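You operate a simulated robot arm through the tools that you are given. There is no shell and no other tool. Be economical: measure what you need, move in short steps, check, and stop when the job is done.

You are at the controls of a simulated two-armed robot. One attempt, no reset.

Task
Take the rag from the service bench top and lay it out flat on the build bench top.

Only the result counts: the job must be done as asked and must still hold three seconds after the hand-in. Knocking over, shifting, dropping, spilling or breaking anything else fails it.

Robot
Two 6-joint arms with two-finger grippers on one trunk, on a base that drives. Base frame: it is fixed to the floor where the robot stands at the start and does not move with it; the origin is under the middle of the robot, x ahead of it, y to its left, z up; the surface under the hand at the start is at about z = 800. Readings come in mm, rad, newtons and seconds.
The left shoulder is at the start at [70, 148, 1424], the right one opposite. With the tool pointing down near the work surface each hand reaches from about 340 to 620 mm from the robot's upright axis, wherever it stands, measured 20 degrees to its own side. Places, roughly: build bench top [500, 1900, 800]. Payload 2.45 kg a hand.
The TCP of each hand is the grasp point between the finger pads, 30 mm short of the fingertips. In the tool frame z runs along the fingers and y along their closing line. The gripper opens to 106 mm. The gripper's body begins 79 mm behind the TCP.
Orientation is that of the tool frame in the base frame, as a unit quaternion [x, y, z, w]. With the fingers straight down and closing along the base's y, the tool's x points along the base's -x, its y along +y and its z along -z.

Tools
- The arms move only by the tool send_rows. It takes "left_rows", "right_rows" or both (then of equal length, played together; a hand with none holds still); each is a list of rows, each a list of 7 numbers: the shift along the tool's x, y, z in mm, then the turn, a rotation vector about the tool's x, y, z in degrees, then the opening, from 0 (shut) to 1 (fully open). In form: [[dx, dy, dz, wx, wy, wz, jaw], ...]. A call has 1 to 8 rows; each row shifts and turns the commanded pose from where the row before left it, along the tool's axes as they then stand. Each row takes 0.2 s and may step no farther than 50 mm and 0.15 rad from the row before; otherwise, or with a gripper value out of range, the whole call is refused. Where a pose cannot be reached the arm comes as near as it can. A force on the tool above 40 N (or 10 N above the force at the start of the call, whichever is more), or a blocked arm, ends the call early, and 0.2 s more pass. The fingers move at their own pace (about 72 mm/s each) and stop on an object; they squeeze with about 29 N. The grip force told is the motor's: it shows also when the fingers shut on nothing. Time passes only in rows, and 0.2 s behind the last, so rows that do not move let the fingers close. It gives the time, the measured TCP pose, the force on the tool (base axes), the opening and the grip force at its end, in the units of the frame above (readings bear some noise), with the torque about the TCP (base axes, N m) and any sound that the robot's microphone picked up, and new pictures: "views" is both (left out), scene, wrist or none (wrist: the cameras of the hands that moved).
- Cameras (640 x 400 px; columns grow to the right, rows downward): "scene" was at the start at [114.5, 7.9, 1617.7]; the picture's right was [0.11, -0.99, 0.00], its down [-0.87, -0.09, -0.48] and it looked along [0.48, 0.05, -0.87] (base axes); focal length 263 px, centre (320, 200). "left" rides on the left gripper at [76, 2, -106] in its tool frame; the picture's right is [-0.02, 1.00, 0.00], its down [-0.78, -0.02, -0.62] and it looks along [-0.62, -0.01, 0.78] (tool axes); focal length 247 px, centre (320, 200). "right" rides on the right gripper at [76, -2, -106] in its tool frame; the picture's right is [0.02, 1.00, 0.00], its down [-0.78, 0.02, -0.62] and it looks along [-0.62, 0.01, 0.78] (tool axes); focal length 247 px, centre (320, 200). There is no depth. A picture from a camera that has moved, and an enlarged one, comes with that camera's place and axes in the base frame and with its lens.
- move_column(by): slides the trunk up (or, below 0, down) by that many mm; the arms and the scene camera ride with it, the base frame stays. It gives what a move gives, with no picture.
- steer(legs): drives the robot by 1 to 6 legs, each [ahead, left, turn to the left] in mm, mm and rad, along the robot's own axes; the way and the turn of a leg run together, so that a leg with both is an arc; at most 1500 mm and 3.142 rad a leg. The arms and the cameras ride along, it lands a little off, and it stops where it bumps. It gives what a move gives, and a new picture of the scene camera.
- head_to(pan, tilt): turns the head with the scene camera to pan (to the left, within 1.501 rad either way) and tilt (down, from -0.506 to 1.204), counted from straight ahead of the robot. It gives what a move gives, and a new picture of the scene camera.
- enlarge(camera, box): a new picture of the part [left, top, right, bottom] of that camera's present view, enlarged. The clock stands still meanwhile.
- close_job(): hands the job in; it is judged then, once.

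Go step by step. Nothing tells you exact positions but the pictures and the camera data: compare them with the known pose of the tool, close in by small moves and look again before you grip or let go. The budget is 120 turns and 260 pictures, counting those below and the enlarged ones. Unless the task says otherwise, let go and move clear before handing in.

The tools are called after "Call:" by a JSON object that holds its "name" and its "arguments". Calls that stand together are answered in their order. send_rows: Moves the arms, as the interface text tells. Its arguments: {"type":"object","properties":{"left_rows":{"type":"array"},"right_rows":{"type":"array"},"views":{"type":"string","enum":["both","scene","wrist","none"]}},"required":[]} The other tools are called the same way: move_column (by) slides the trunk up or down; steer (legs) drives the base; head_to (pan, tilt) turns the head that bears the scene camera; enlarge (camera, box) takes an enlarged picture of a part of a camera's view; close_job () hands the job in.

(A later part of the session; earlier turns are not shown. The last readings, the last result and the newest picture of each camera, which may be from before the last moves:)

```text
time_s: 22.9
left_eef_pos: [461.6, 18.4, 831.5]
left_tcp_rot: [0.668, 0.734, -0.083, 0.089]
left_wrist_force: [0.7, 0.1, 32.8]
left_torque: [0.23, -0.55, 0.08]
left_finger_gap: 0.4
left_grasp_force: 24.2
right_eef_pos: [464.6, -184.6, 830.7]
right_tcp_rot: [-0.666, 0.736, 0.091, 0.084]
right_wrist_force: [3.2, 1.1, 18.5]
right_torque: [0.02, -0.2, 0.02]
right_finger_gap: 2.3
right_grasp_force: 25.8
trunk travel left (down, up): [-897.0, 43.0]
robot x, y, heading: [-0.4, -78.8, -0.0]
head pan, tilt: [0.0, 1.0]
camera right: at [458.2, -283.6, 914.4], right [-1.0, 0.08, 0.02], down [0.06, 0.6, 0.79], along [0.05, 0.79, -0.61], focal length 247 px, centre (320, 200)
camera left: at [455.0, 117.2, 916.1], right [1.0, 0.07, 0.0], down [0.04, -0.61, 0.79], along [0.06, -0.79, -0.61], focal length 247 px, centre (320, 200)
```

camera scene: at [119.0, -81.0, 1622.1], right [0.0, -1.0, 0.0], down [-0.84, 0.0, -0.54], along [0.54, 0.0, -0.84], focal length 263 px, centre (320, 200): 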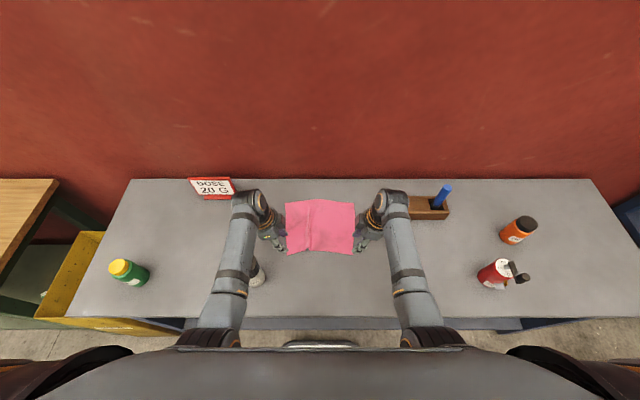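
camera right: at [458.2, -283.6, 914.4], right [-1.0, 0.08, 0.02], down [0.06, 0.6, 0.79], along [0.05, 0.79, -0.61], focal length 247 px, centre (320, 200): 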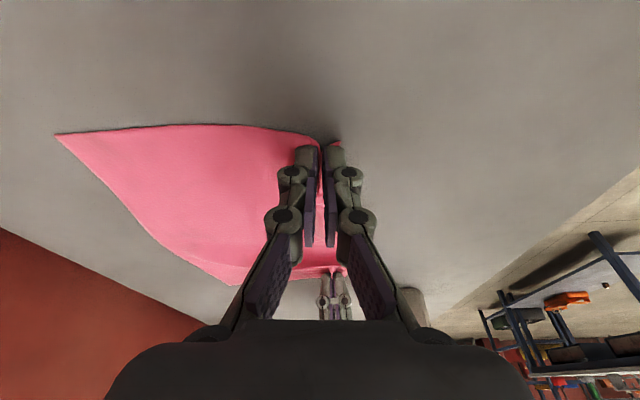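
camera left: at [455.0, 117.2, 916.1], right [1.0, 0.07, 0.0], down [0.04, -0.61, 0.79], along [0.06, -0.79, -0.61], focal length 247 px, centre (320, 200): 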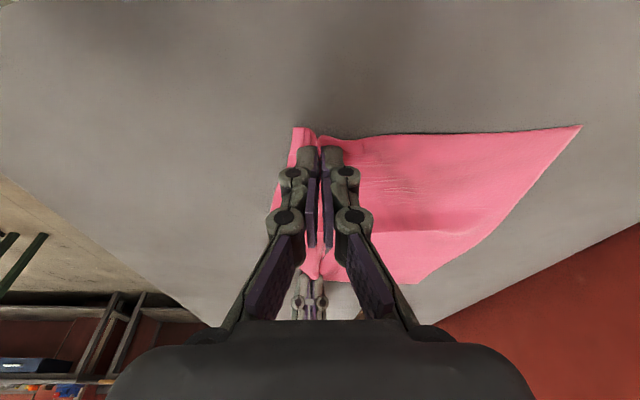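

Folds appear caught in both jaws (gaps 0.4 and 2.3 mm). I lift a little to check.

Call:
{"name": "send_rows", "arguments": {"left_rows": [[0, 0, -15, 0, 0, 0, 0], [0, 0, -20, 0, 0, 0, 0], [0, 0, -20, 0, 0, 0, 0]], "right_rows": [[0, 0, -15, 0, 0, 0, 0], [0, 0, -20, 0, 0, 0, 0], [0, 0, -20, 0, 0, 0, 0]], "views": "both"}}

```text
time_s: 23.7
left_eef_pos: [464.9, 32.1, 881.1]
left_tcp_rot: [0.669, 0.733, -0.085, 0.086]
left_wrist_force: [1.0, -0.4, -1.3]
left_torque: [-0.03, -0.02, 0.01]
left_finger_gap: 2.6
left_grasp_force: 25.9
right_eef_pos: [465.3, -198.9, 879.5]
right_tcp_rot: [-0.666, 0.735, 0.095, 0.082]
right_wrist_force: [0.3, 0.1, 0.0]
right_torque: [-0.03, -0.09, -0.02]
right_finger_gap: 4.1
right_grasp_force: 37.1
trunk travel left (down, up): [-897.0, 43.0]
robot x, y, heading: [-0.2, -84.0, -0.004]
head pan, tilt: [0.0, 1.0]
camera scene: at [118.1, -80.9, 1622.0], right [0.0, -1.0, 0.0], down [-0.84, 0.0, -0.54], along [0.54, 0.0, -0.84], focal length 263 px, centre (320, 200)
camera right: at [460.3, -298.7, 963.6], right [-1.0, 0.07, 0.03], down [0.07, 0.6, 0.79], along [0.04, 0.79, -0.61], focal length 247 px, centre (320, 200)
camera left: at [458.2, 130.2, 966.9], right [1.0, 0.07, -0.01], down [0.05, -0.61, 0.79], along [0.05, -0.79, -0.61], focal length 247 px, centre (320, 200)
```

scene: 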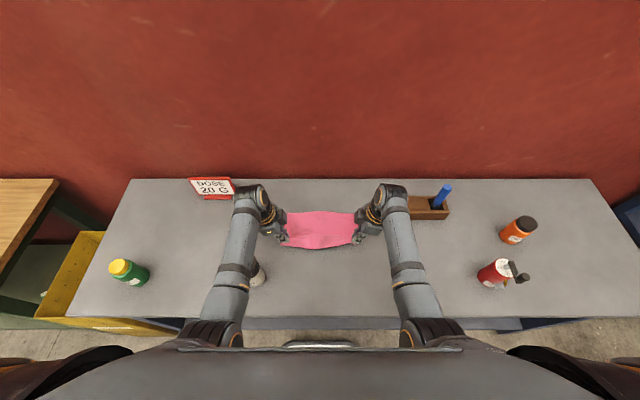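
right: 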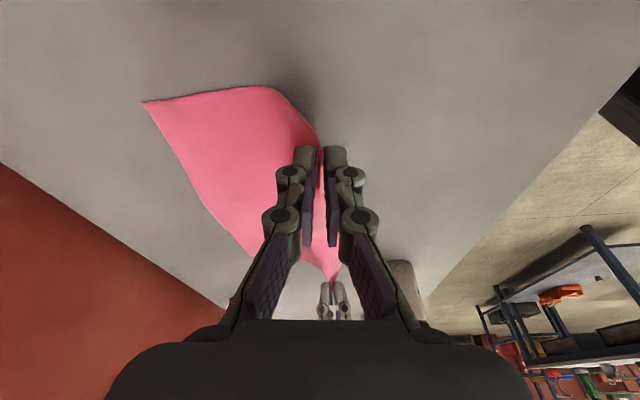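
left: 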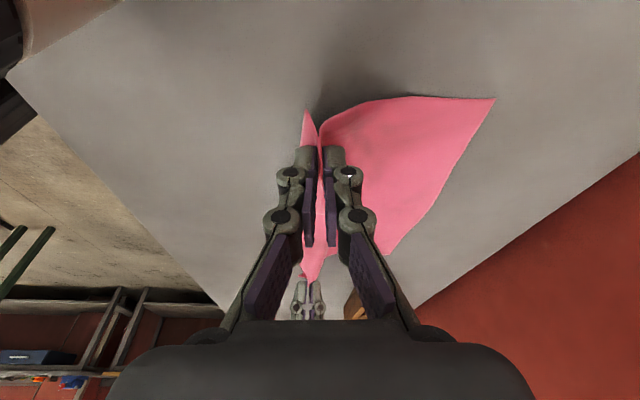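

Both corners are held. I lift straight up 160 mm and then raise the column.

Call:
{"name": "send_rows", "arguments": {"left_rows": [[-9.6, 0, -39, 0, 0, 0, 0], [-9.6, 0, -39, 0, 0, 0, 0], [-9.6, 0, -39, 0, 0, 0, 0], [-9.6, 0, -39, 0, 0, 0, 0]], "right_rows": [[-9.9, 0, -38.8, 0, 0, 0, 0], [-9.9, 0, -38.8, 0, 0, 0, 0], [-9.9, 0, -38.8, 0, 0, 0, 0], [-9.9, 0, -38.8, 0, 0, 0, 0]], "views": "both"}}

Call:
{"name": "move_column", "arguments": {"by": 40}}

```text
time_s: 24.7
left_eef_pos: [464.3, 34.2, 1041.4]
left_tcp_rot: [0.669, 0.734, -0.083, 0.081]
left_wrist_force: [0.3, 2.1, -0.8]
left_torque: [-0.07, -0.12, 0.04]
left_finger_gap: 1.1
left_grasp_force: 22.5
right_eef_pos: [469.0, -196.4, 1040.1]
right_tcp_rot: [-0.666, 0.736, 0.093, 0.081]
right_wrist_force: [0.4, -0.3, 2.4]
right_torque: [0.0, -0.03, -0.01]
right_finger_gap: 1.4
right_grasp_force: 29.3
trunk travel left (down, up): [-897.0, 43.0]
robot x, y, heading: [0.2, -81.8, 0.001]
head pan, tilt: [0.0, 1.0]
camera scene: at [118.1, -80.6, 1622.1], right [0.0, -1.0, 0.0], down [-0.84, 0.0, -0.54], along [0.54, 0.0, -0.84], focal length 263 px, centre (320, 200)
camera right: at [464.9, -295.5, 1123.9], right [-1.0, 0.08, 0.02], down [0.06, 0.6, 0.79], along [0.05, 0.79, -0.61], focal length 247 px, centre (320, 200)
camera left: at [458.2, 133.1, 1126.7], right [1.0, 0.07, -0.01], down [0.05, -0.62, 0.79], along [0.05, -0.78, -0.62], focal length 247 px, centre (320, 200)
```

scene: 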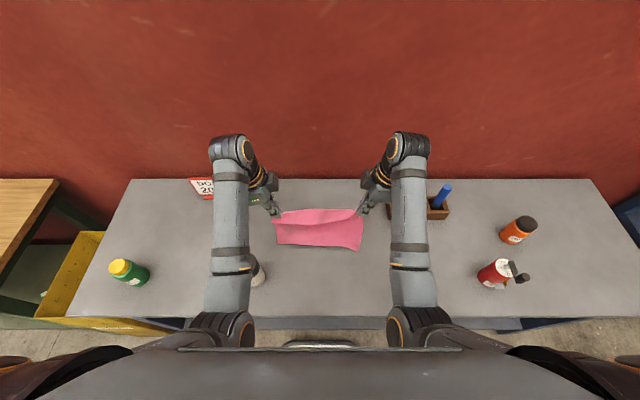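
right: 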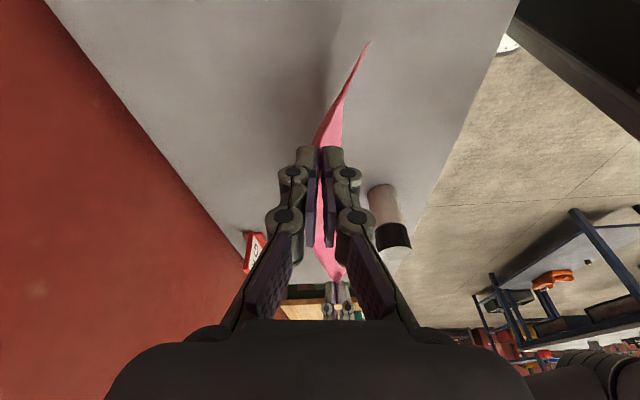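
left: 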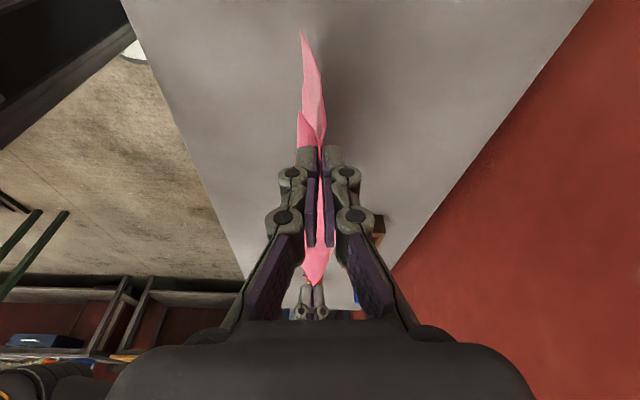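

```text
time_s: 25.5
left_eef_pos: [467.3, 34.8, 1082.4]
left_tcp_rot: [0.669, 0.735, -0.082, 0.082]
left_wrist_force: [0.5, 0.9, 2.4]
left_torque: [-0.02, 0.03, 0.0]
left_finger_gap: 1.4
left_grasp_force: 30.0
right_eef_pos: [470.9, -195.4, 1079.8]
right_tcp_rot: [-0.666, 0.736, 0.094, 0.082]
right_wrist_force: [-0.3, 0.5, -1.1]
right_torque: [0.03, 0.02, 0.01]
right_finger_gap: 4.3
right_grasp_force: 27.0
trunk travel left (down, up): [-937.0, 3.0]
robot x, y, heading: [-2.0, -80.8, -0.0]
head pan, tilt: [0.0, 1.0]
```

The rag hangs cleanly as a sheet between the hands. I back away from the bench, then drive left to face the build bench.

Call:
{"name": "steer", "arguments": {"legs": [[-300, 0, 0]]}}

Call:
{"name": "steer", "arguments": {"legs": [[0, 1372, 0]]}}

```text
time_s: 27.6
left_eef_pos: [167.9, 35.5, 1082.0]
left_tcp_rot: [0.67, 0.734, -0.081, 0.082]
left_wrist_force: [0.5, -0.3, -0.5]
left_torque: [0.02, 0.05, 0.0]
left_finger_gap: 4.8
left_grasp_force: 27.1
right_eef_pos: [171.1, -196.1, 1078.7]
right_tcp_rot: [-0.665, 0.736, 0.094, 0.081]
right_wrist_force: [-0.3, 0.8, -1.2]
right_torque: [0.05, -0.02, -0.04]
right_finger_gap: 0.6
right_grasp_force: 23.2
trunk travel left (down, up): [-937.0, 3.0]
robot x, y, heading: [-302.7, -79.0, -0.001]
head pan, tilt: [0.0, 1.0]
camera scene: at [-179.9, -80.8, 1661.8], right [0.0, -1.0, 0.0], down [-0.84, 0.0, -0.54], along [0.54, 0.0, -0.84], focal length 263 px, centre (320, 200)
```

scene: 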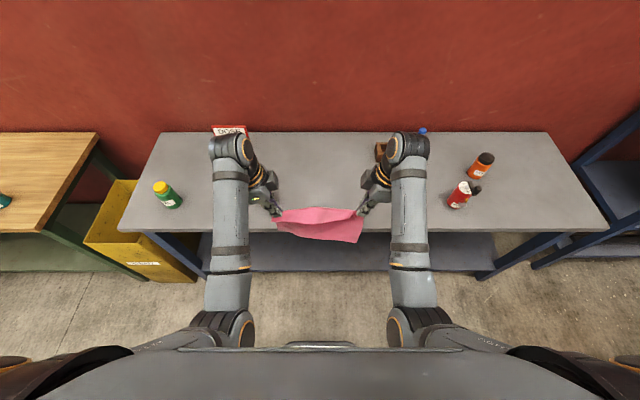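

```text
time_s: 34.3
left_eef_pos: [187.9, 1373.1, 1082.5]
left_tcp_rot: [0.678, 0.726, -0.081, 0.082]
left_wrist_force: [-0.6, 0.1, 1.2]
left_torque: [0.01, 0.06, -0.01]
left_finger_gap: 2.7
left_grasp_force: 33.9
right_eef_pos: [184.2, 1139.8, 1078.4]
right_tcp_rot: [-0.657, 0.744, 0.093, 0.082]
right_wrist_force: [-0.2, -0.2, 0.0]
right_torque: [0.03, 0.03, 0.03]
right_finger_gap: 0.0
right_grasp_force: 28.4
trunk travel left (down, up): [-937.0, 3.0]
robot x, y, heading: [-284.4, 1269.4, -0.021]
head pan, tilt: [0.0, 1.0]
camera scene: at [-164.3, 1263.8, 1662.1], right [-0.03, -1.0, 0.0], down [-0.84, 0.02, -0.54], along [0.54, -0.01, -0.84], focal length 263 px, centre (320, 200)
```

scene: 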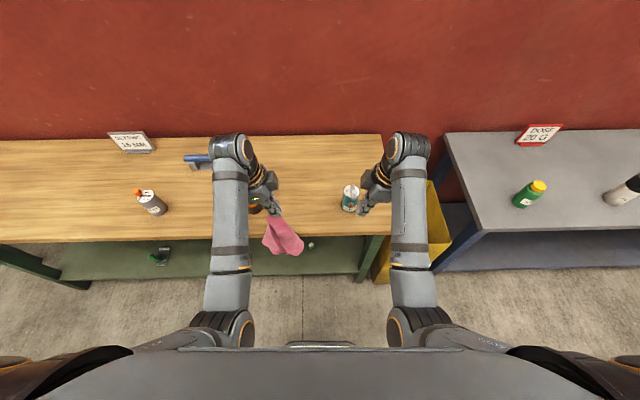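

The right jaw lost its corner during the drive (gap 0); the rag now hangs from the left hand only. I look closely before deciding how to regrasp.

Call:
{"name": "enlarge", "arguments": {"camera": "scene", "box": [220, 180, 380, 280]}}

Call:
{"name": "enlarge", "arguments": {"camera": "right", "box": [0, 0, 640, 400]}}

Call:
{"name": "enlarge", "arguments": {"camera": "left", "box": [0, 0, 640, 400]}}

```text
4.00 times, centred on (300, 230) of scene
camera zoom: at [-164.3, 1263.8, 1662.1], right [-0.03, -1.0, 0.0], down [-0.84, 0.02, -0.54], along [0.54, -0.01, -0.84], focal length 1054 px, centre (400, 80)
```

zoom: 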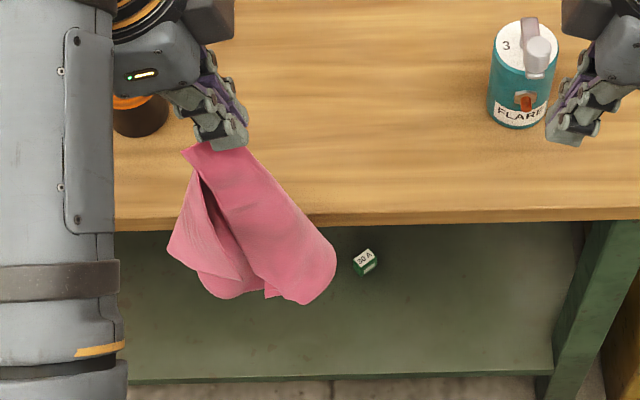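

```text
1.00 times, centred on (320, 200) of right (not enlarged: the box is as wide or as high as the picture)
camera zoom: at [176.8, 1040.5, 1163.2], right [-0.99, 0.1, 0.02], down [0.08, 0.6, 0.79], along [0.07, 0.79, -0.61], focal length 247 px, centre (320, 200)
```

zoom: 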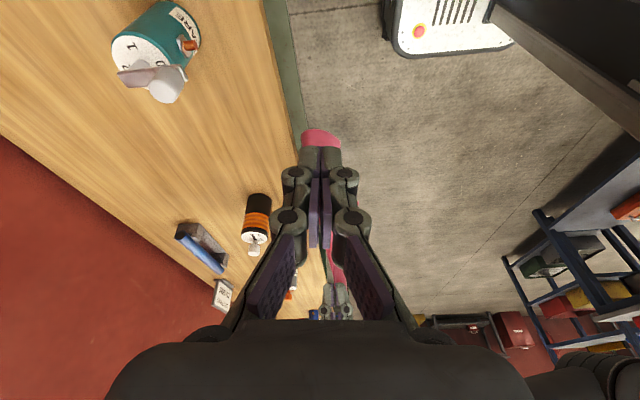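

```text
1.00 times, centred on (320, 200) of left (not enlarged: the box is as wide or as high as the picture)
camera zoom: at [183.0, 1469.5, 1168.8], right [1.0, 0.05, 0.0], down [0.03, -0.62, 0.78], along [0.03, -0.78, -0.62], focal length 247 px, centre (320, 200)
```

zoom: 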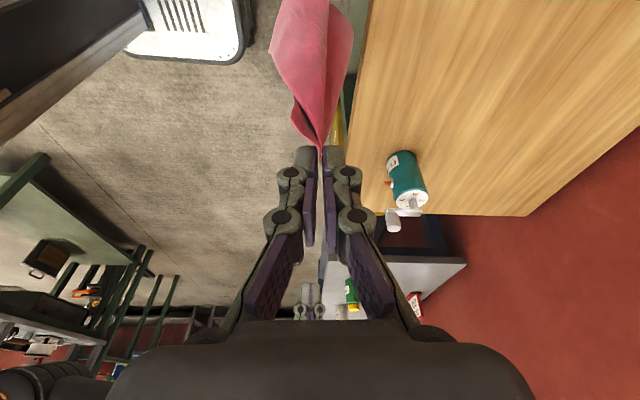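

The rag hangs from one corner in the left hand. I'll raise it a bit, drive in over the clear part of the build bench, and re-spread it there.

Call:
{"name": "send_rows", "arguments": {"left_rows": [[-9.6, 0, -39, 0, 0, 0, 0], [-7, 0, -29, 0, 0, 0, 0], [0, 0, 0, 0, 0, 0, 0]], "views": "none"}}

Call:
{"name": "steer", "arguments": {"legs": [[285, 0, 0.02]]}}

Call:
{"name": "enlarge", "arguments": {"camera": "right", "box": [0, 0, 640, 400]}}

```text
time_s: 35.1
left_eef_pos: [197.6, 1375.2, 1092.2]
left_tcp_rot: [0.676, 0.729, -0.076, 0.073]
left_wrist_force: [1.7, -0.8, -0.8]
left_torque: [-0.04, 0.08, -0.03]
left_finger_gap: 3.0
left_grasp_force: 35.5
left hand out of reach, approached as far as the arm can: row 1, 2
right_eef_pos: [184.9, 1141.0, 1079.7]
right_tcp_rot: [-0.657, 0.744, 0.092, 0.082]
right_wrist_force: [0.1, -0.3, 0.2]
right_torque: [0.01, -0.03, -0.03]
right_finger_gap: 0.0
right_grasp_force: 28.3
trunk travel left (down, up): [-937.0, 3.0]
robot x, y, heading: [-284.5, 1271.3, -0.027]
head pan, tilt: [0.0, 1.0]
```

```text
time_s: 37.1
left_eef_pos: [477.2, 1380.8, 1095.3]
left_tcp_rot: [0.669, 0.735, -0.072, 0.077]
left_wrist_force: [0.5, -0.3, -0.4]
left_torque: [0.03, -0.03, 0.0]
left_finger_gap: 1.0
left_grasp_force: 29.3
right_eef_pos: [464.8, 1147.1, 1081.2]
right_tcp_rot: [-0.664, 0.737, 0.093, 0.083]
right_wrist_force: [-0.7, -0.4, -0.1]
right_torque: [0.01, -0.03, -0.02]
right_finger_gap: 0.0
right_grasp_force: 28.7
trunk travel left (down, up): [-937.0, 3.0]
robot x, y, heading: [-1.0, 1262.2, -0.001]
head pan, tilt: [0.0, 1.0]
camera scene: at [113.1, 1262.9, 1662.3], right [0.0, -1.0, 0.0], down [-0.84, 0.0, -0.54], along [0.54, 0.0, -0.84], focal length 263 px, centre (320, 200)
```

scene: 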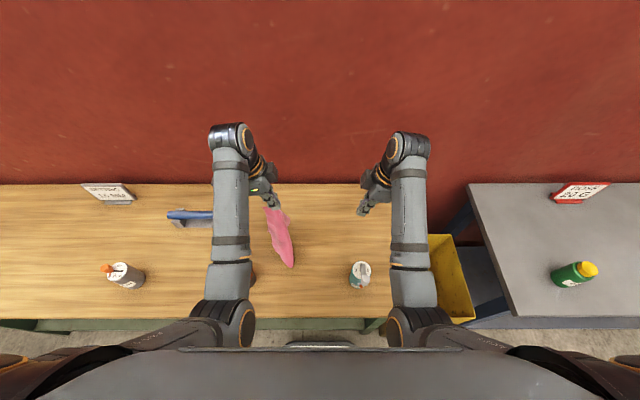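

```text
1.00 times, centred on (320, 200) of right (not enlarged: the box is as wide or as high as the picture)
camera zoom: at [459.8, 1046.9, 1164.0], right [-1.0, 0.08, 0.02], down [0.07, 0.6, 0.79], along [0.05, 0.79, -0.61], focal length 247 px, centre (320, 200)
```

zoom: 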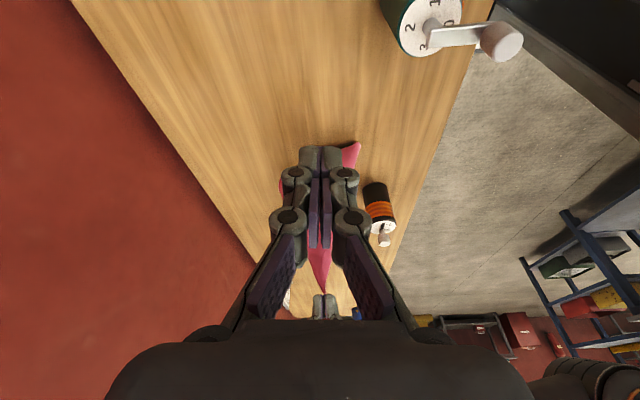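

The rag's bottom just reaches the bench near (470, 1345). I'll lay it toward −y: push the hand 60 mm farther over the bench, then alternate driving right and lowering the hand so the rag trails out.

Call:
{"name": "send_rows", "arguments": {"left_rows": [[0, 30, 8, 0, 0, 0, 0], [0, 30, 8, 0, 0, 0, 0]], "views": "none"}}

Call:
{"name": "steer", "arguments": {"legs": [[0, -80, 0]]}}

Call:
{"name": "send_rows", "arguments": {"left_rows": [[0, 0, 20, 0, 0, 0, 0], [0, 0, 20, 0, 0, 0, 0]], "views": "scene"}}

```text
time_s: 37.7
left_eef_pos: [538.7, 1383.0, 1079.9]
left_tcp_rot: [0.668, 0.737, -0.073, 0.076]
left_wrist_force: [0.5, 0.1, 0.4]
left_torque: [0.03, -0.05, -0.02]
left_finger_gap: 1.2
left_grasp_force: 28.8
right_eef_pos: [467.4, 1146.9, 1079.5]
right_tcp_rot: [-0.664, 0.738, 0.093, 0.081]
right_wrist_force: [1.0, 0.9, -0.9]
right_torque: [-0.01, -0.01, 0.04]
right_finger_gap: 0.0
right_grasp_force: 28.5
trunk travel left (down, up): [-937.0, 3.0]
robot x, y, heading: [-3.4, 1260.9, -0.002]
head pan, tilt: [0.0, 1.0]
```

```text
time_s: 38.8
left_eef_pos: [536.6, 1309.8, 1078.4]
left_tcp_rot: [0.668, 0.736, -0.074, 0.077]
left_wrist_force: [0.3, 0.2, -1.0]
left_torque: [-0.04, 0.01, 0.01]
left_finger_gap: 0.9
left_grasp_force: 28.6
right_eef_pos: [467.2, 1072.5, 1079.6]
right_tcp_rot: [-0.665, 0.737, 0.091, 0.081]
right_wrist_force: [0.2, 1.0, 0.8]
right_torque: [-0.08, 0.01, 0.01]
right_finger_gap: 0.0
right_grasp_force: 28.5
trunk travel left (down, up): [-937.0, 3.0]
robot x, y, heading: [-0.3, 1181.5, -0.001]
head pan, tilt: [0.0, 1.0]
camera scene: at [115.5, 1191.5, 1662.1], right [0.0, -1.0, 0.01], down [-0.84, 0.0, -0.54], along [0.54, -0.01, -0.84], focal length 263 px, centre (320, 200)
```

scene: 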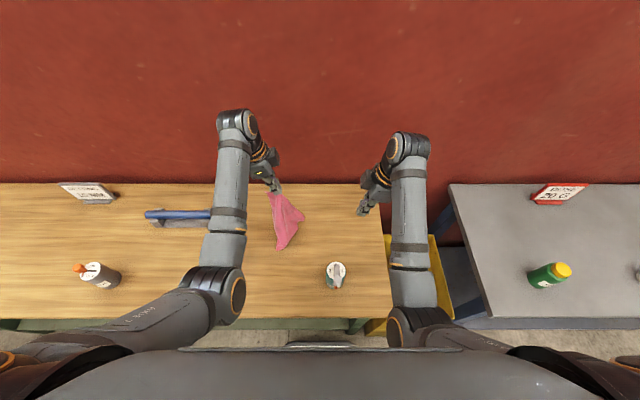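

```text
time_s: 39.4
left_eef_pos: [538.5, 1298.4, 1040.4]
left_tcp_rot: [0.668, 0.737, -0.073, 0.076]
left_wrist_force: [-0.5, 0.3, -0.3]
left_torque: [0.01, -0.01, 0.01]
left_finger_gap: 0.9
left_grasp_force: 29.3
right_eef_pos: [467.2, 1070.8, 1080.0]
right_tcp_rot: [-0.664, 0.737, 0.093, 0.081]
right_wrist_force: [-0.3, 0.8, -0.8]
right_torque: [-0.04, -0.03, -0.01]
right_finger_gap: 0.1
right_grasp_force: 29.0
trunk travel left (down, up): [-937.0, 3.0]
robot x, y, heading: [-5.9, 1183.8, 0.002]
head pan, tilt: [0.0, 1.0]
camera scene: at [115.9, 1187.4, 1662.1], right [0.0, -1.0, 0.0], down [-0.84, 0.0, -0.54], along [0.54, 0.0, -0.84], focal length 263 px, centre (320, 200)
```

scene: 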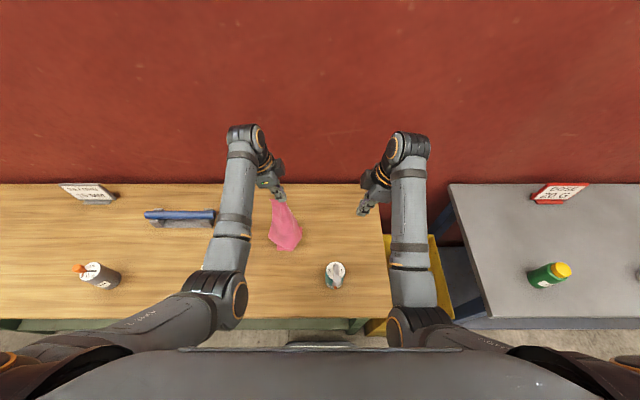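

The bottom of the rag lies near (463, 1319) and the sheet trails. I continue right and down.

Call:
{"name": "steer", "arguments": {"legs": [[0, -80, 0]]}}

Call:
{"name": "send_rows", "arguments": {"left_rows": [[-5, 0, 22, 0, 0, 0, 0], [-5, 0, 22, 0, 0, 0, 0], [-5, 0, 22, 0, 0, 0, 0]], "views": "scene"}}

Call:
{"name": "enlarge", "arguments": {"camera": "scene", "box": [200, 170, 400, 295]}}

```text
time_s: 40.4
left_eef_pos: [537.9, 1223.7, 1039.2]
left_tcp_rot: [0.668, 0.737, -0.074, 0.078]
left_wrist_force: [0.9, 0.4, -0.8]
left_torque: [-0.08, -0.01, 0.01]
left_finger_gap: 1.3
left_grasp_force: 28.6
right_eef_pos: [466.4, 994.6, 1080.3]
right_tcp_rot: [-0.664, 0.738, 0.092, 0.08]
right_wrist_force: [0.6, 0.7, 0.0]
right_torque: [-0.06, -0.01, 0.01]
right_finger_gap: 0.0
right_grasp_force: 28.7
trunk travel left (down, up): [-937.0, 3.0]
robot x, y, heading: [-3.5, 1103.6, -0.008]
head pan, tilt: [0.0, 1.0]
camera scene: at [115.2, 1114.2, 1662.1], right [0.0, -1.0, 0.01], down [-0.84, 0.0, -0.54], along [0.54, -0.01, -0.84], focal length 263 px, centre (320, 200)
```

scene: 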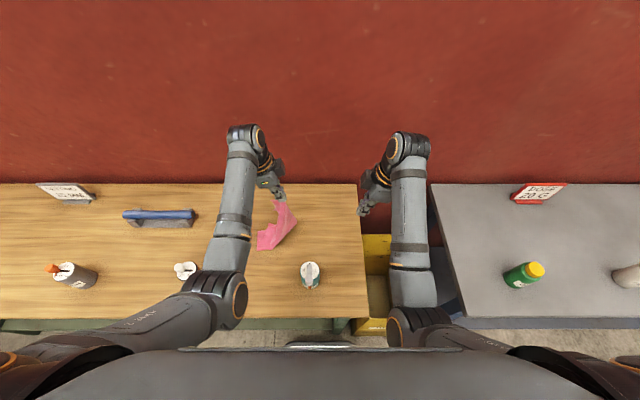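

```text
time_s: 41.2
left_eef_pos: [539.2, 1189.6, 977.8]
left_tcp_rot: [0.669, 0.736, -0.071, 0.074]
left_wrist_force: [-1.0, 0.1, -0.4]
left_torque: [0.03, -0.04, 0.0]
left_finger_gap: 1.0
left_grasp_force: 29.0
right_eef_pos: [465.6, 987.5, 1079.8]
right_tcp_rot: [-0.664, 0.737, 0.095, 0.083]
right_wrist_force: [-0.5, -0.1, 1.4]
right_torque: [0.04, 0.02, 0.02]
right_finger_gap: 0.0
right_grasp_force: 28.8
trunk travel left (down, up): [-937.0, 3.0]
robot x, y, heading: [-4.8, 1103.3, -0.008]
head pan, tilt: [0.0, 1.0]
camera scene: at [115.5, 1103.2, 1662.1], right [0.0, -1.0, 0.0], down [-0.84, 0.0, -0.54], along [0.54, 0.0, -0.84], focal length 263 px, centre (320, 200)
```

scene: 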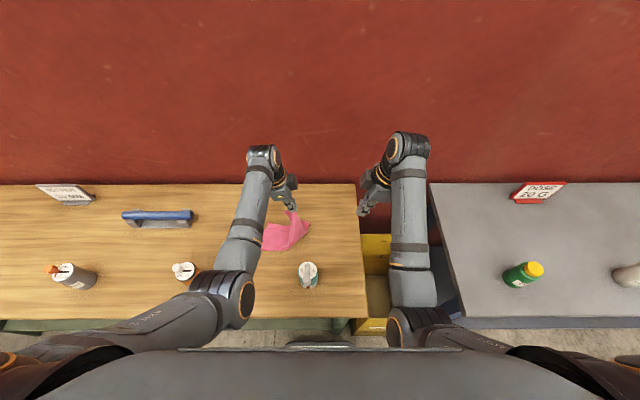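

```text
3.20 times, centred on (300, 232) of scene
camera zoom: at [115.5, 1103.2, 1662.1], right [0.0, -1.0, 0.0], down [-0.84, 0.0, -0.54], along [0.54, 0.0, -0.84], focal length 843 px, centre (384, 96)
```

zoom: 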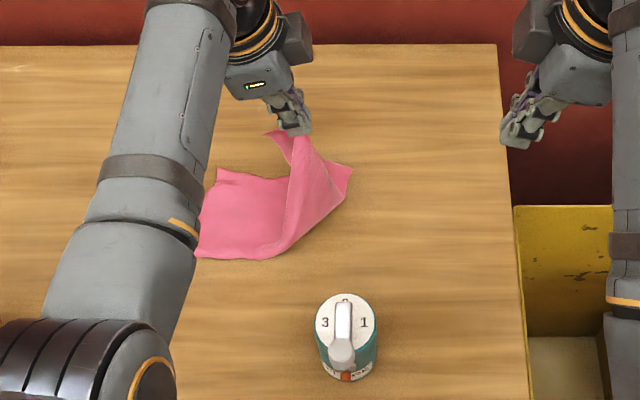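

The lower part is spreading out nicely on the bench. I continue right and down to lay out the rest.

Call:
{"name": "steer", "arguments": {"legs": [[0, -70, 0]]}}

Call:
{"name": "send_rows", "arguments": {"left_rows": [[-5, 0, 22, 0, 0, 0, 0], [-5, 0, 22, 0, 0, 0, 0], [-5, 0, 22, 0, 0, 0, 0]], "views": "scene"}}

Call:
{"name": "enlarge", "arguments": {"camera": "scene", "box": [200, 170, 400, 295]}}

```text
time_s: 42.2
left_eef_pos: [539.8, 1128.4, 977.6]
left_tcp_rot: [0.667, 0.737, -0.074, 0.077]
left_wrist_force: [0.9, 0.6, 0.4]
left_torque: [-0.09, 0.01, -0.04]
left_finger_gap: 1.2
left_grasp_force: 29.4
right_eef_pos: [465.7, 927.0, 1081.2]
right_tcp_rot: [-0.666, 0.736, 0.091, 0.08]
right_wrist_force: [0.2, 1.1, 0.4]
right_torque: [-0.08, 0.01, -0.01]
right_finger_gap: 0.0
right_grasp_force: 28.7
trunk travel left (down, up): [-937.0, 3.0]
robot x, y, heading: [-2.6, 1034.3, -0.003]
head pan, tilt: [0.0, 1.0]
camera scene: at [114.9, 1045.9, 1662.1], right [0.0, -1.0, 0.01], down [-0.84, 0.0, -0.54], along [0.54, -0.01, -0.84], focal length 263 px, centre (320, 200)
```

scene: 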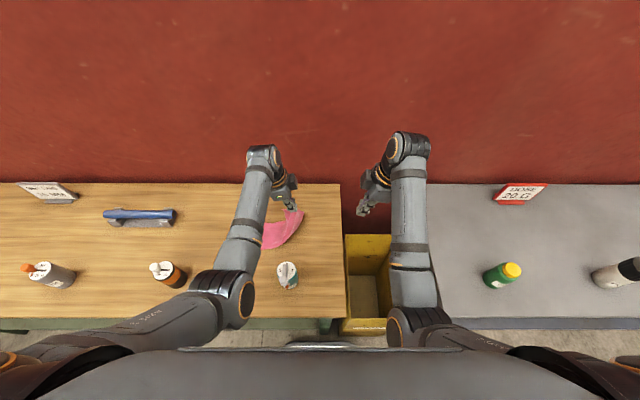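

```text
time_s: 43.0
left_eef_pos: [540.6, 1093.5, 916.3]
left_tcp_rot: [0.667, 0.738, -0.071, 0.075]
left_wrist_force: [0.1, -1.0, 0.1]
left_torque: [0.01, 0.04, 0.02]
left_finger_gap: 0.9
left_grasp_force: 29.0
right_eef_pos: [466.4, 919.5, 1078.9]
right_tcp_rot: [-0.664, 0.737, 0.095, 0.083]
right_wrist_force: [0.1, 0.5, -0.1]
right_torque: [0.01, -0.02, -0.02]
right_finger_gap: 0.0
right_grasp_force: 28.5
trunk travel left (down, up): [-937.0, 3.0]
robot x, y, heading: [-8.3, 1033.8, -0.003]
head pan, tilt: [0.0, 1.0]
camera scene: at [115.4, 1033.4, 1662.1], right [0.0, -1.0, 0.0], down [-0.84, 0.0, -0.54], along [0.54, 0.0, -0.84], focal length 263 px, centre (320, 200)
```

scene: 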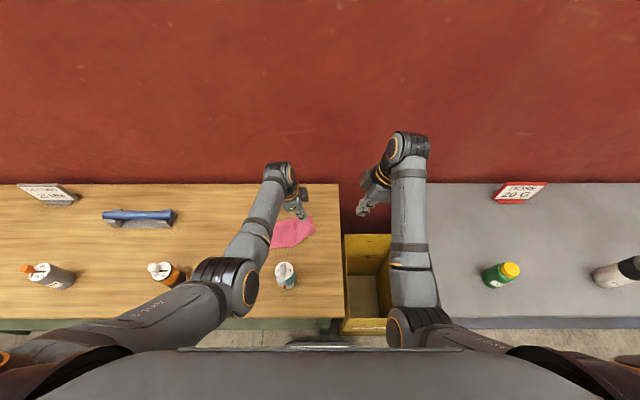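

```text
3.20 times, centred on (300, 232) of scene
camera zoom: at [115.4, 1033.4, 1662.1], right [0.0, -1.0, 0.0], down [-0.84, 0.0, -0.54], along [0.54, 0.0, -0.84], focal length 843 px, centre (384, 96)
```

zoom: 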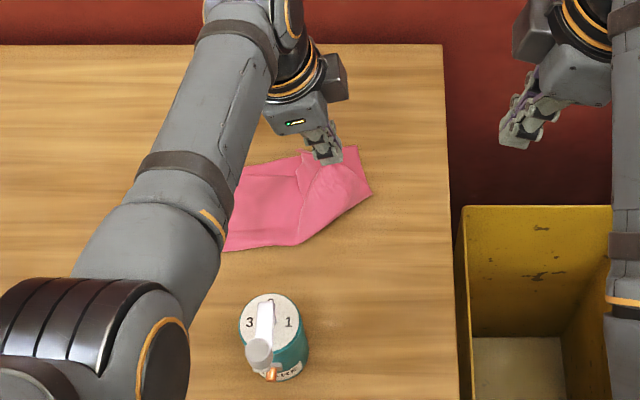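

The rag is mostly down, with the last part folded to the right under the hand. I pull farther right while lowering, to unfold it.

Call:
{"name": "steer", "arguments": {"legs": [[0, -60, 0]]}}

Call:
{"name": "send_rows", "arguments": {"left_rows": [[0, 0, 20, 0, 0, 0, 0], [0, 0, 20, 0, 0, 0, 0]], "views": "none"}}

Call:
{"name": "enlarge", "arguments": {"camera": "scene", "box": [200, 170, 400, 295]}}

Call:
{"name": "enlarge", "arguments": {"camera": "left", "box": [0, 0, 640, 400]}}

```text
time_s: 44.0
left_eef_pos: [540.6, 1041.0, 915.1]
left_tcp_rot: [0.667, 0.737, -0.074, 0.078]
left_wrist_force: [0.6, 0.7, -0.4]
left_torque: [-0.1, 0.0, 0.03]
left_finger_gap: 0.8
left_grasp_force: 29.0
right_eef_pos: [465.3, 868.9, 1080.9]
right_tcp_rot: [-0.666, 0.736, 0.091, 0.081]
right_wrist_force: [-0.2, 0.8, -0.2]
right_torque: [-0.09, 0.0, 0.01]
right_finger_gap: 0.2
right_grasp_force: 28.4
trunk travel left (down, up): [-937.0, 3.0]
robot x, y, heading: [-3.5, 976.6, -0.006]
head pan, tilt: [0.0, 1.0]
camera scene: at [114.6, 988.0, 1662.1], right [0.0, -1.0, 0.01], down [-0.84, 0.0, -0.54], along [0.54, -0.01, -0.84], focal length 263 px, centre (320, 200)
```

scene: 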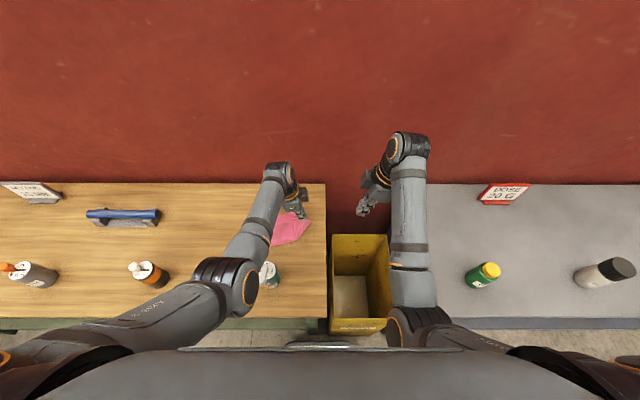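

```text
time_s: 44.6
left_eef_pos: [541.2, 1030.1, 875.5]
left_tcp_rot: [0.667, 0.738, -0.072, 0.076]
left_wrist_force: [0.9, -0.3, 0.4]
left_torque: [-0.04, 0.0, 0.0]
left_finger_gap: 1.0
left_grasp_force: 29.0
right_eef_pos: [467.0, 866.2, 1080.3]
right_tcp_rot: [-0.665, 0.736, 0.095, 0.081]
right_wrist_force: [-0.7, -0.1, 0.1]
right_torque: [-0.07, 0.02, -0.02]
right_finger_gap: 0.0
right_grasp_force: 28.6
trunk travel left (down, up): [-937.0, 3.0]
robot x, y, heading: [-6.4, 974.1, -0.001]
head pan, tilt: [0.0, 1.0]
```

```text
3.20 times, centred on (300, 232) of scene
camera zoom: at [115.8, 981.6, 1662.0], right [0.0, -1.0, 0.0], down [-0.84, 0.0, -0.54], along [0.54, 0.0, -0.84], focal length 843 px, centre (384, 96)
```

zoom: 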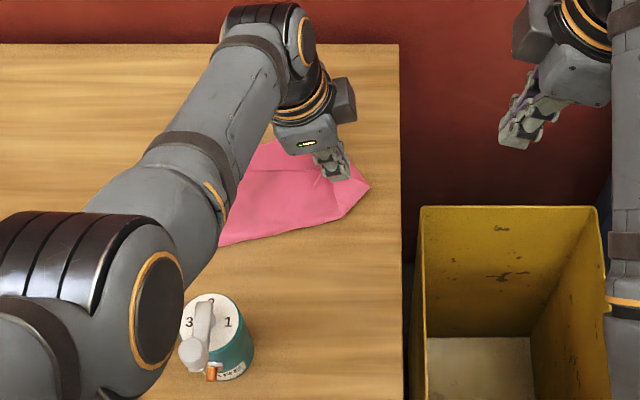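

```text
1.00 times, centred on (320, 200) of left (not enlarged: the box is as wide or as high as the picture)
camera zoom: at [533.2, 1126.6, 964.3], right [1.0, 0.08, 0.0], down [0.05, -0.63, 0.77], along [0.06, -0.77, -0.64], focal length 247 px, centre (320, 200)
```

zoom: 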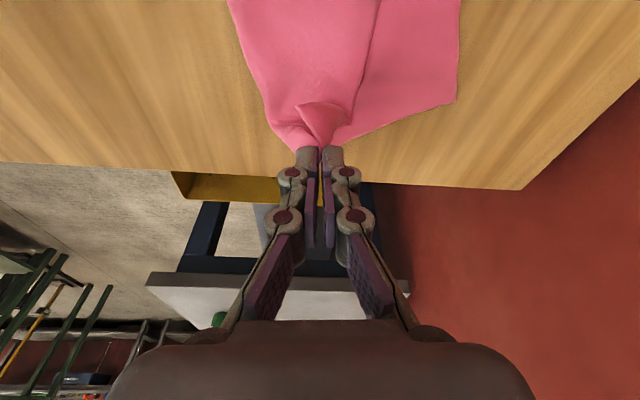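

The rag is well spread; only a crease runs from the gripped corner. I lower the corner to the bench, release, and retreat upward.

Call:
{"name": "send_rows", "arguments": {"left_rows": [[-4, 0, 18, 0, 0, 0, 0], [-4, 0, 18, 0, 0, 0, 0], [0, 0, 0, 0, 0, 0, 0], [0, 0, 0, 0, 0, 0, 0.2], [0, 0, 0, 0, 0, 0, 0.3], [0, 0, -30, 0, 0, 0, 0.3], [0, 0, -40, 0, 0, 0, 0.3], [0, 0, -40, 0, 0, 0, 0.3]], "views": "both"}}

```text
time_s: 46.4
left_eef_pos: [532.9, 1045.9, 963.2]
left_tcp_rot: [0.667, 0.738, -0.066, 0.075]
left_wrist_force: [1.5, 0.4, 0.0]
left_torque: [-0.02, 0.02, -0.01]
left_finger_gap: 31.8
left_grasp_force: 0.1
left hand out of reach, approached as far as the arm can: row 1, 2
right_eef_pos: [466.8, 862.5, 1079.8]
right_tcp_rot: [-0.666, 0.736, 0.095, 0.082]
right_wrist_force: [-0.3, 0.3, 0.0]
right_torque: [0.01, 0.01, -0.01]
right_finger_gap: 0.1
right_grasp_force: 28.8
trunk travel left (down, up): [-937.0, 3.0]
robot x, y, heading: [-4.1, 974.8, -0.001]
head pan, tilt: [0.0, 1.0]
camera scene: at [114.9, 977.2, 1662.0], right [0.0, -1.0, 0.0], down [-0.84, 0.0, -0.54], along [0.54, 0.0, -0.84], focal length 263 px, centre (320, 200)
camera left: at [523.7, 1140.9, 1053.6], right [1.0, 0.08, 0.01], down [0.05, -0.64, 0.77], along [0.07, -0.76, -0.64], focal length 247 px, centre (320, 200)
```

scene: 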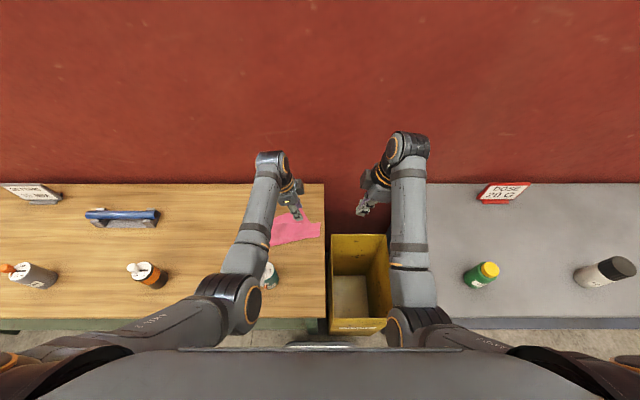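
left: 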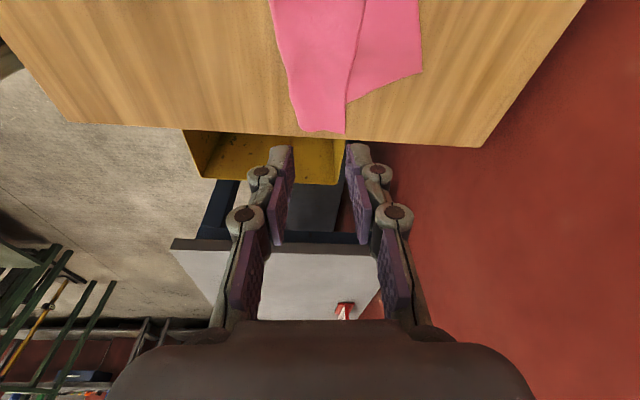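

Released. I move the robot left to centre on the rag and spread the hands outward for a clear view.

Call:
{"name": "send_rows", "arguments": {"left_rows": [[40, 0, -10, 0, 0, 0, 0.3], [40, 0, -10, 0, 0, 0, 0.3], [40, 0, -10, 0, 0, 0, 0.3]], "right_rows": [[20, 0, 0, 0, 0, 0, 0.3], [20, 0, 0, 0, 0, 0, 0.3], [20, 0, 0, 0, 0, 0, 0.3]], "views": "none"}}

Call:
{"name": "steer", "arguments": {"legs": [[0, 110, 0]]}}

Call:
{"name": "enlarge", "arguments": {"camera": "scene", "box": [220, 170, 420, 295]}}

```text
time_s: 47.2
left_eef_pos: [514.9, 1166.3, 965.9]
left_tcp_rot: [0.667, 0.737, -0.072, 0.075]
left_wrist_force: [-0.2, -0.1, -0.2]
left_torque: [-0.01, 0.0, 0.02]
left_finger_gap: 31.8
left_grasp_force: 0.0
right_eef_pos: [458.7, 804.6, 1064.3]
right_tcp_rot: [-0.666, 0.736, 0.094, 0.083]
right_wrist_force: [-1.0, 0.9, -0.6]
right_torque: [-0.02, 0.02, -0.01]
right_finger_gap: 31.6
right_grasp_force: 0.0
trunk travel left (down, up): [-937.0, 3.0]
robot x, y, heading: [-2.9, 974.5, -0.007]
head pan, tilt: [0.0, 1.0]
```

```text
time_s: 48.4
left_eef_pos: [516.0, 1274.2, 966.9]
left_tcp_rot: [0.668, 0.737, -0.07, 0.075]
left_wrist_force: [-0.7, 0.1, 0.4]
left_torque: [-0.01, -0.02, 0.0]
left_finger_gap: 32.0
left_grasp_force: 0.1
right_eef_pos: [458.3, 910.3, 1063.7]
right_tcp_rot: [-0.665, 0.736, 0.095, 0.083]
right_wrist_force: [0.0, -1.3, 1.3]
right_torque: [0.01, 0.04, 0.0]
right_finger_gap: 32.0
right_grasp_force: 0.1
trunk travel left (down, up): [-937.0, 3.0]
robot x, y, heading: [-5.9, 1088.1, -0.008]
head pan, tilt: [0.0, 1.0]
camera scene: at [115.0, 1083.3, 1662.1], right [0.0, -1.0, 0.0], down [-0.84, 0.01, -0.54], along [0.54, 0.0, -0.84], focal length 263 px, centre (320, 200)
```

scene: 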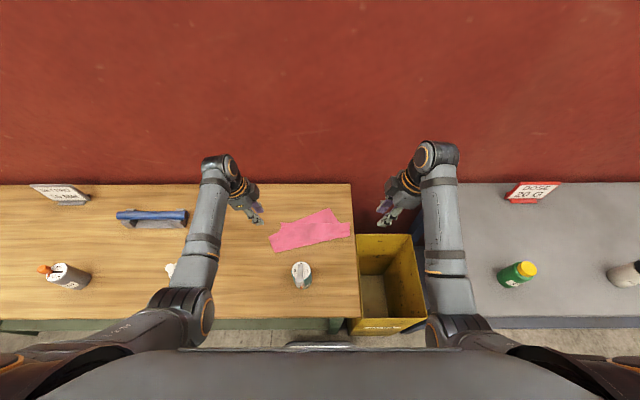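

```text
3.20 times, centred on (320, 232) of scene
camera zoom: at [115.0, 1083.3, 1662.1], right [0.0, -1.0, 0.0], down [-0.84, 0.01, -0.54], along [0.54, 0.0, -0.84], focal length 843 px, centre (320, 96)
```

zoom: 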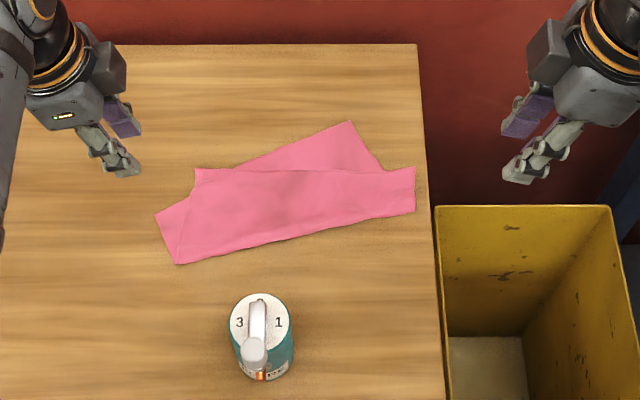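

The rag has one clean fold: its flap's free long edge runs from about (569, 1227) to (570, 974). I'll pinch that edge at both ends, lift it so the rag hangs open, and re-lay it farther left. First the column goes back down.

Call:
{"name": "move_column", "arguments": {"by": -40}}

Call:
{"name": "send_rows", "arguments": {"left_rows": [[-11.1, 5.9, 16.9, 0, 0, 0, 0.36], [-11.1, 5.9, 16.9, 0, 0, 0, 0.36], [-11.1, 5.9, 16.9, 0, 0, 0, 0.36], [-11.1, 5.9, 16.9, 0, 0, 0, 0.36]], "right_rows": [[-9.2, -21, 41.4, 0, 0, 0, 0.36], [-9.2, -21, 41.4, 0, 0, 0, 0.36], [-9.2, -21, 41.4, 0, 0, 0, 0.36], [-9.2, -21, 41.4, 0, 0, 0, 0.36]], "views": "both"}}

```text
time_s: 49.2
left_eef_pos: [517.2, 1277.2, 926.2]
left_tcp_rot: [0.668, 0.737, -0.071, 0.076]
left_wrist_force: [1.3, -1.6, -1.2]
left_torque: [0.02, -0.01, 0.0]
left_finger_gap: 31.8
left_grasp_force: 0.1
right_eef_pos: [459.5, 914.6, 1024.8]
right_tcp_rot: [-0.665, 0.737, 0.094, 0.083]
right_wrist_force: [0.5, -0.1, 0.7]
right_torque: [0.01, 0.01, 0.03]
right_finger_gap: 31.9
right_grasp_force: 0.1
trunk travel left (down, up): [-897.0, 43.0]
robot x, y, heading: [-5.9, 1085.5, -0.002]
head pan, tilt: [0.0, 1.0]
```

```text
time_s: 50.2
left_eef_pos: [546.6, 1218.6, 866.6]
left_tcp_rot: [0.668, 0.737, -0.072, 0.075]
left_wrist_force: [-0.5, 0.0, -0.1]
left_torque: [-0.03, 0.0, -0.03]
left_finger_gap: 38.3
left_grasp_force: 0.0
right_eef_pos: [548.6, 982.1, 869.4]
right_tcp_rot: [-0.665, 0.736, 0.095, 0.082]
right_wrist_force: [-0.6, -0.1, 0.0]
right_torque: [0.04, 0.02, 0.03]
right_finger_gap: 38.1
right_grasp_force: 0.1
trunk travel left (down, up): [-897.0, 43.0]
robot x, y, heading: [-5.5, 1087.3, -0.007]
head pan, tilt: [0.0, 1.0]
camera scene: at [118.8, 1086.5, 1621.8], right [0.0, -1.0, 0.0], down [-0.84, 0.0, -0.54], along [0.54, 0.0, -0.84], focal length 263 px, centre (320, 200)
camera right: at [542.9, 882.5, 951.8], right [-1.0, 0.08, 0.02], down [0.07, 0.6, 0.8], along [0.05, 0.8, -0.6], focal length 247 px, centre (320, 200)
camera left: at [538.9, 1314.5, 955.3], right [1.0, 0.08, 0.0], down [0.05, -0.64, 0.77], along [0.06, -0.77, -0.64], focal length 247 px, centre (320, 200)
```

scene: 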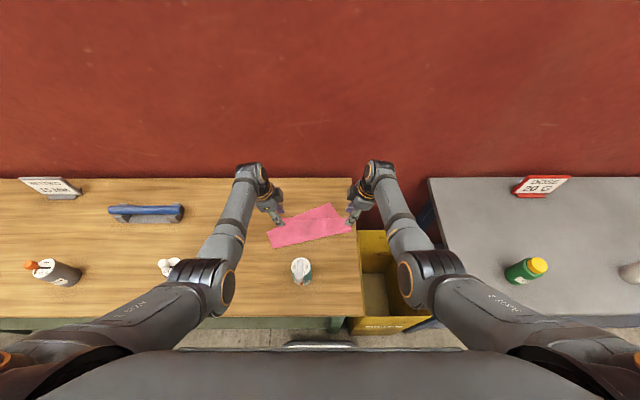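
right: 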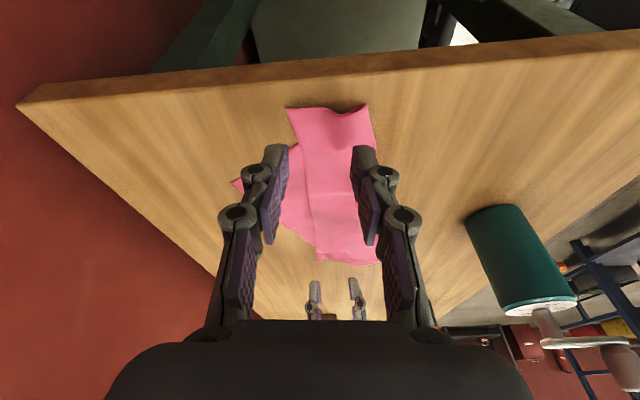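
left: 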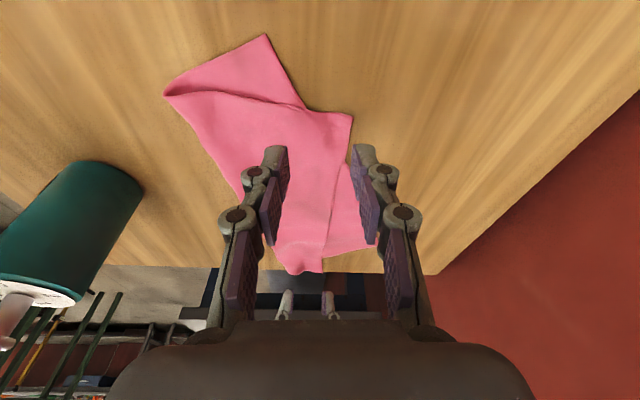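

Positions confirmed: flap corners at (568, 1224) and (569, 976). I shift slightly deeper onto the flap, go down and pinch.

Call:
{"name": "send_rows", "arguments": {"left_rows": [[3.8, -7, 18.1, 0, 0, 0, 0.36], [2.5, 0, 12, 0, 0, 0, 0.36], [1.2, 0, 6, 0, 0, 0, 0.36], [0, 0, 0, 0, 0, 0, 0.25], [0, 0, 0, 0, 0, 0, 0.13], [0, 0, 0, 0, 0, 0, 0.0], [0, 0, 0, 0, 0, 0, 0.0]], "right_rows": [[5, 7, 19.4, 0, 0, 0, 0.36], [3.3, 0, 13, 0, 0, 0, 0.36], [1.6, 0, 6.2, 0, 0, 0, 0.36], [0, 0, 0, 0, 0, 0, 0.25], [0, 0, 0, 0, 0, 0, 0.13], [0, 0, 0, 0, 0, 0, 0.0], [0, 0, 0, 0, 0, 0, 0.0]], "views": "both"}}

```text
time_s: 51.8
left_eef_pos: [537.1, 1219.4, 832.9]
left_tcp_rot: [0.668, 0.737, -0.07, 0.076]
left_wrist_force: [-0.3, -1.6, 4.3]
left_torque: [0.02, 0.07, 0.01]
left_finger_gap: 3.2
left_grasp_force: 28.6
right_eef_pos: [536.8, 982.3, 831.7]
right_tcp_rot: [-0.665, 0.737, 0.094, 0.084]
right_wrist_force: [-0.1, 0.2, 12.8]
right_torque: [0.01, 0.05, 0.03]
right_finger_gap: 3.2
right_grasp_force: 28.9
trunk travel left (down, up): [-897.0, 43.0]
robot x, y, heading: [-2.8, 1089.5, -0.007]
head pan, tilt: [0.0, 1.0]
camera scene: at [112.1, 1086.4, 1622.4], right [0.0, -1.0, 0.0], down [-0.84, 0.0, -0.54], along [0.54, 0.0, -0.84], focal length 263 px, centre (320, 200)
camera right: at [530.6, 882.7, 915.2], right [-1.0, 0.08, 0.02], down [0.06, 0.6, 0.8], along [0.05, 0.8, -0.6], focal length 247 px, centre (320, 200)
camera left: at [528.2, 1314.7, 920.9], right [1.0, 0.08, 0.0], down [0.05, -0.64, 0.77], along [0.06, -0.77, -0.64], focal length 247 px, centre (320, 200)
```

scene: 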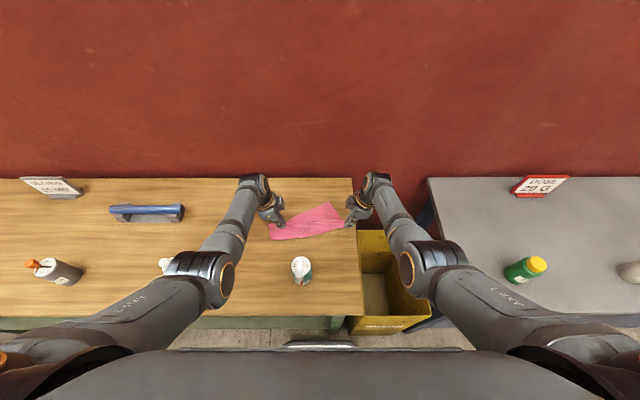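
right: 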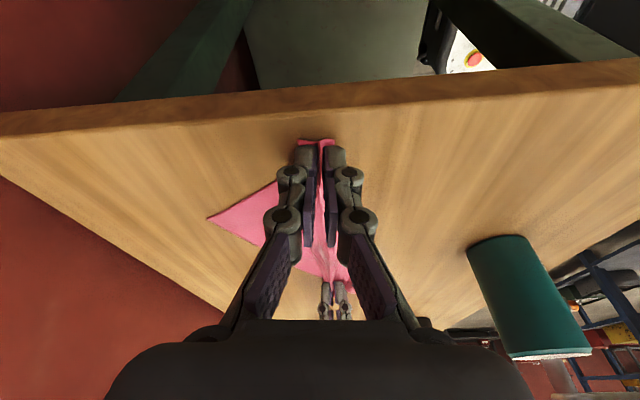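
left: 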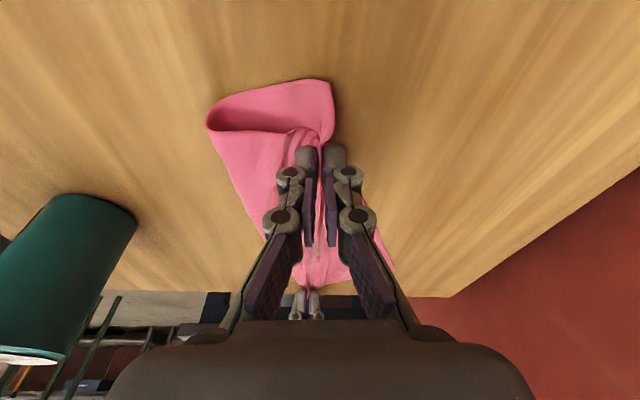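

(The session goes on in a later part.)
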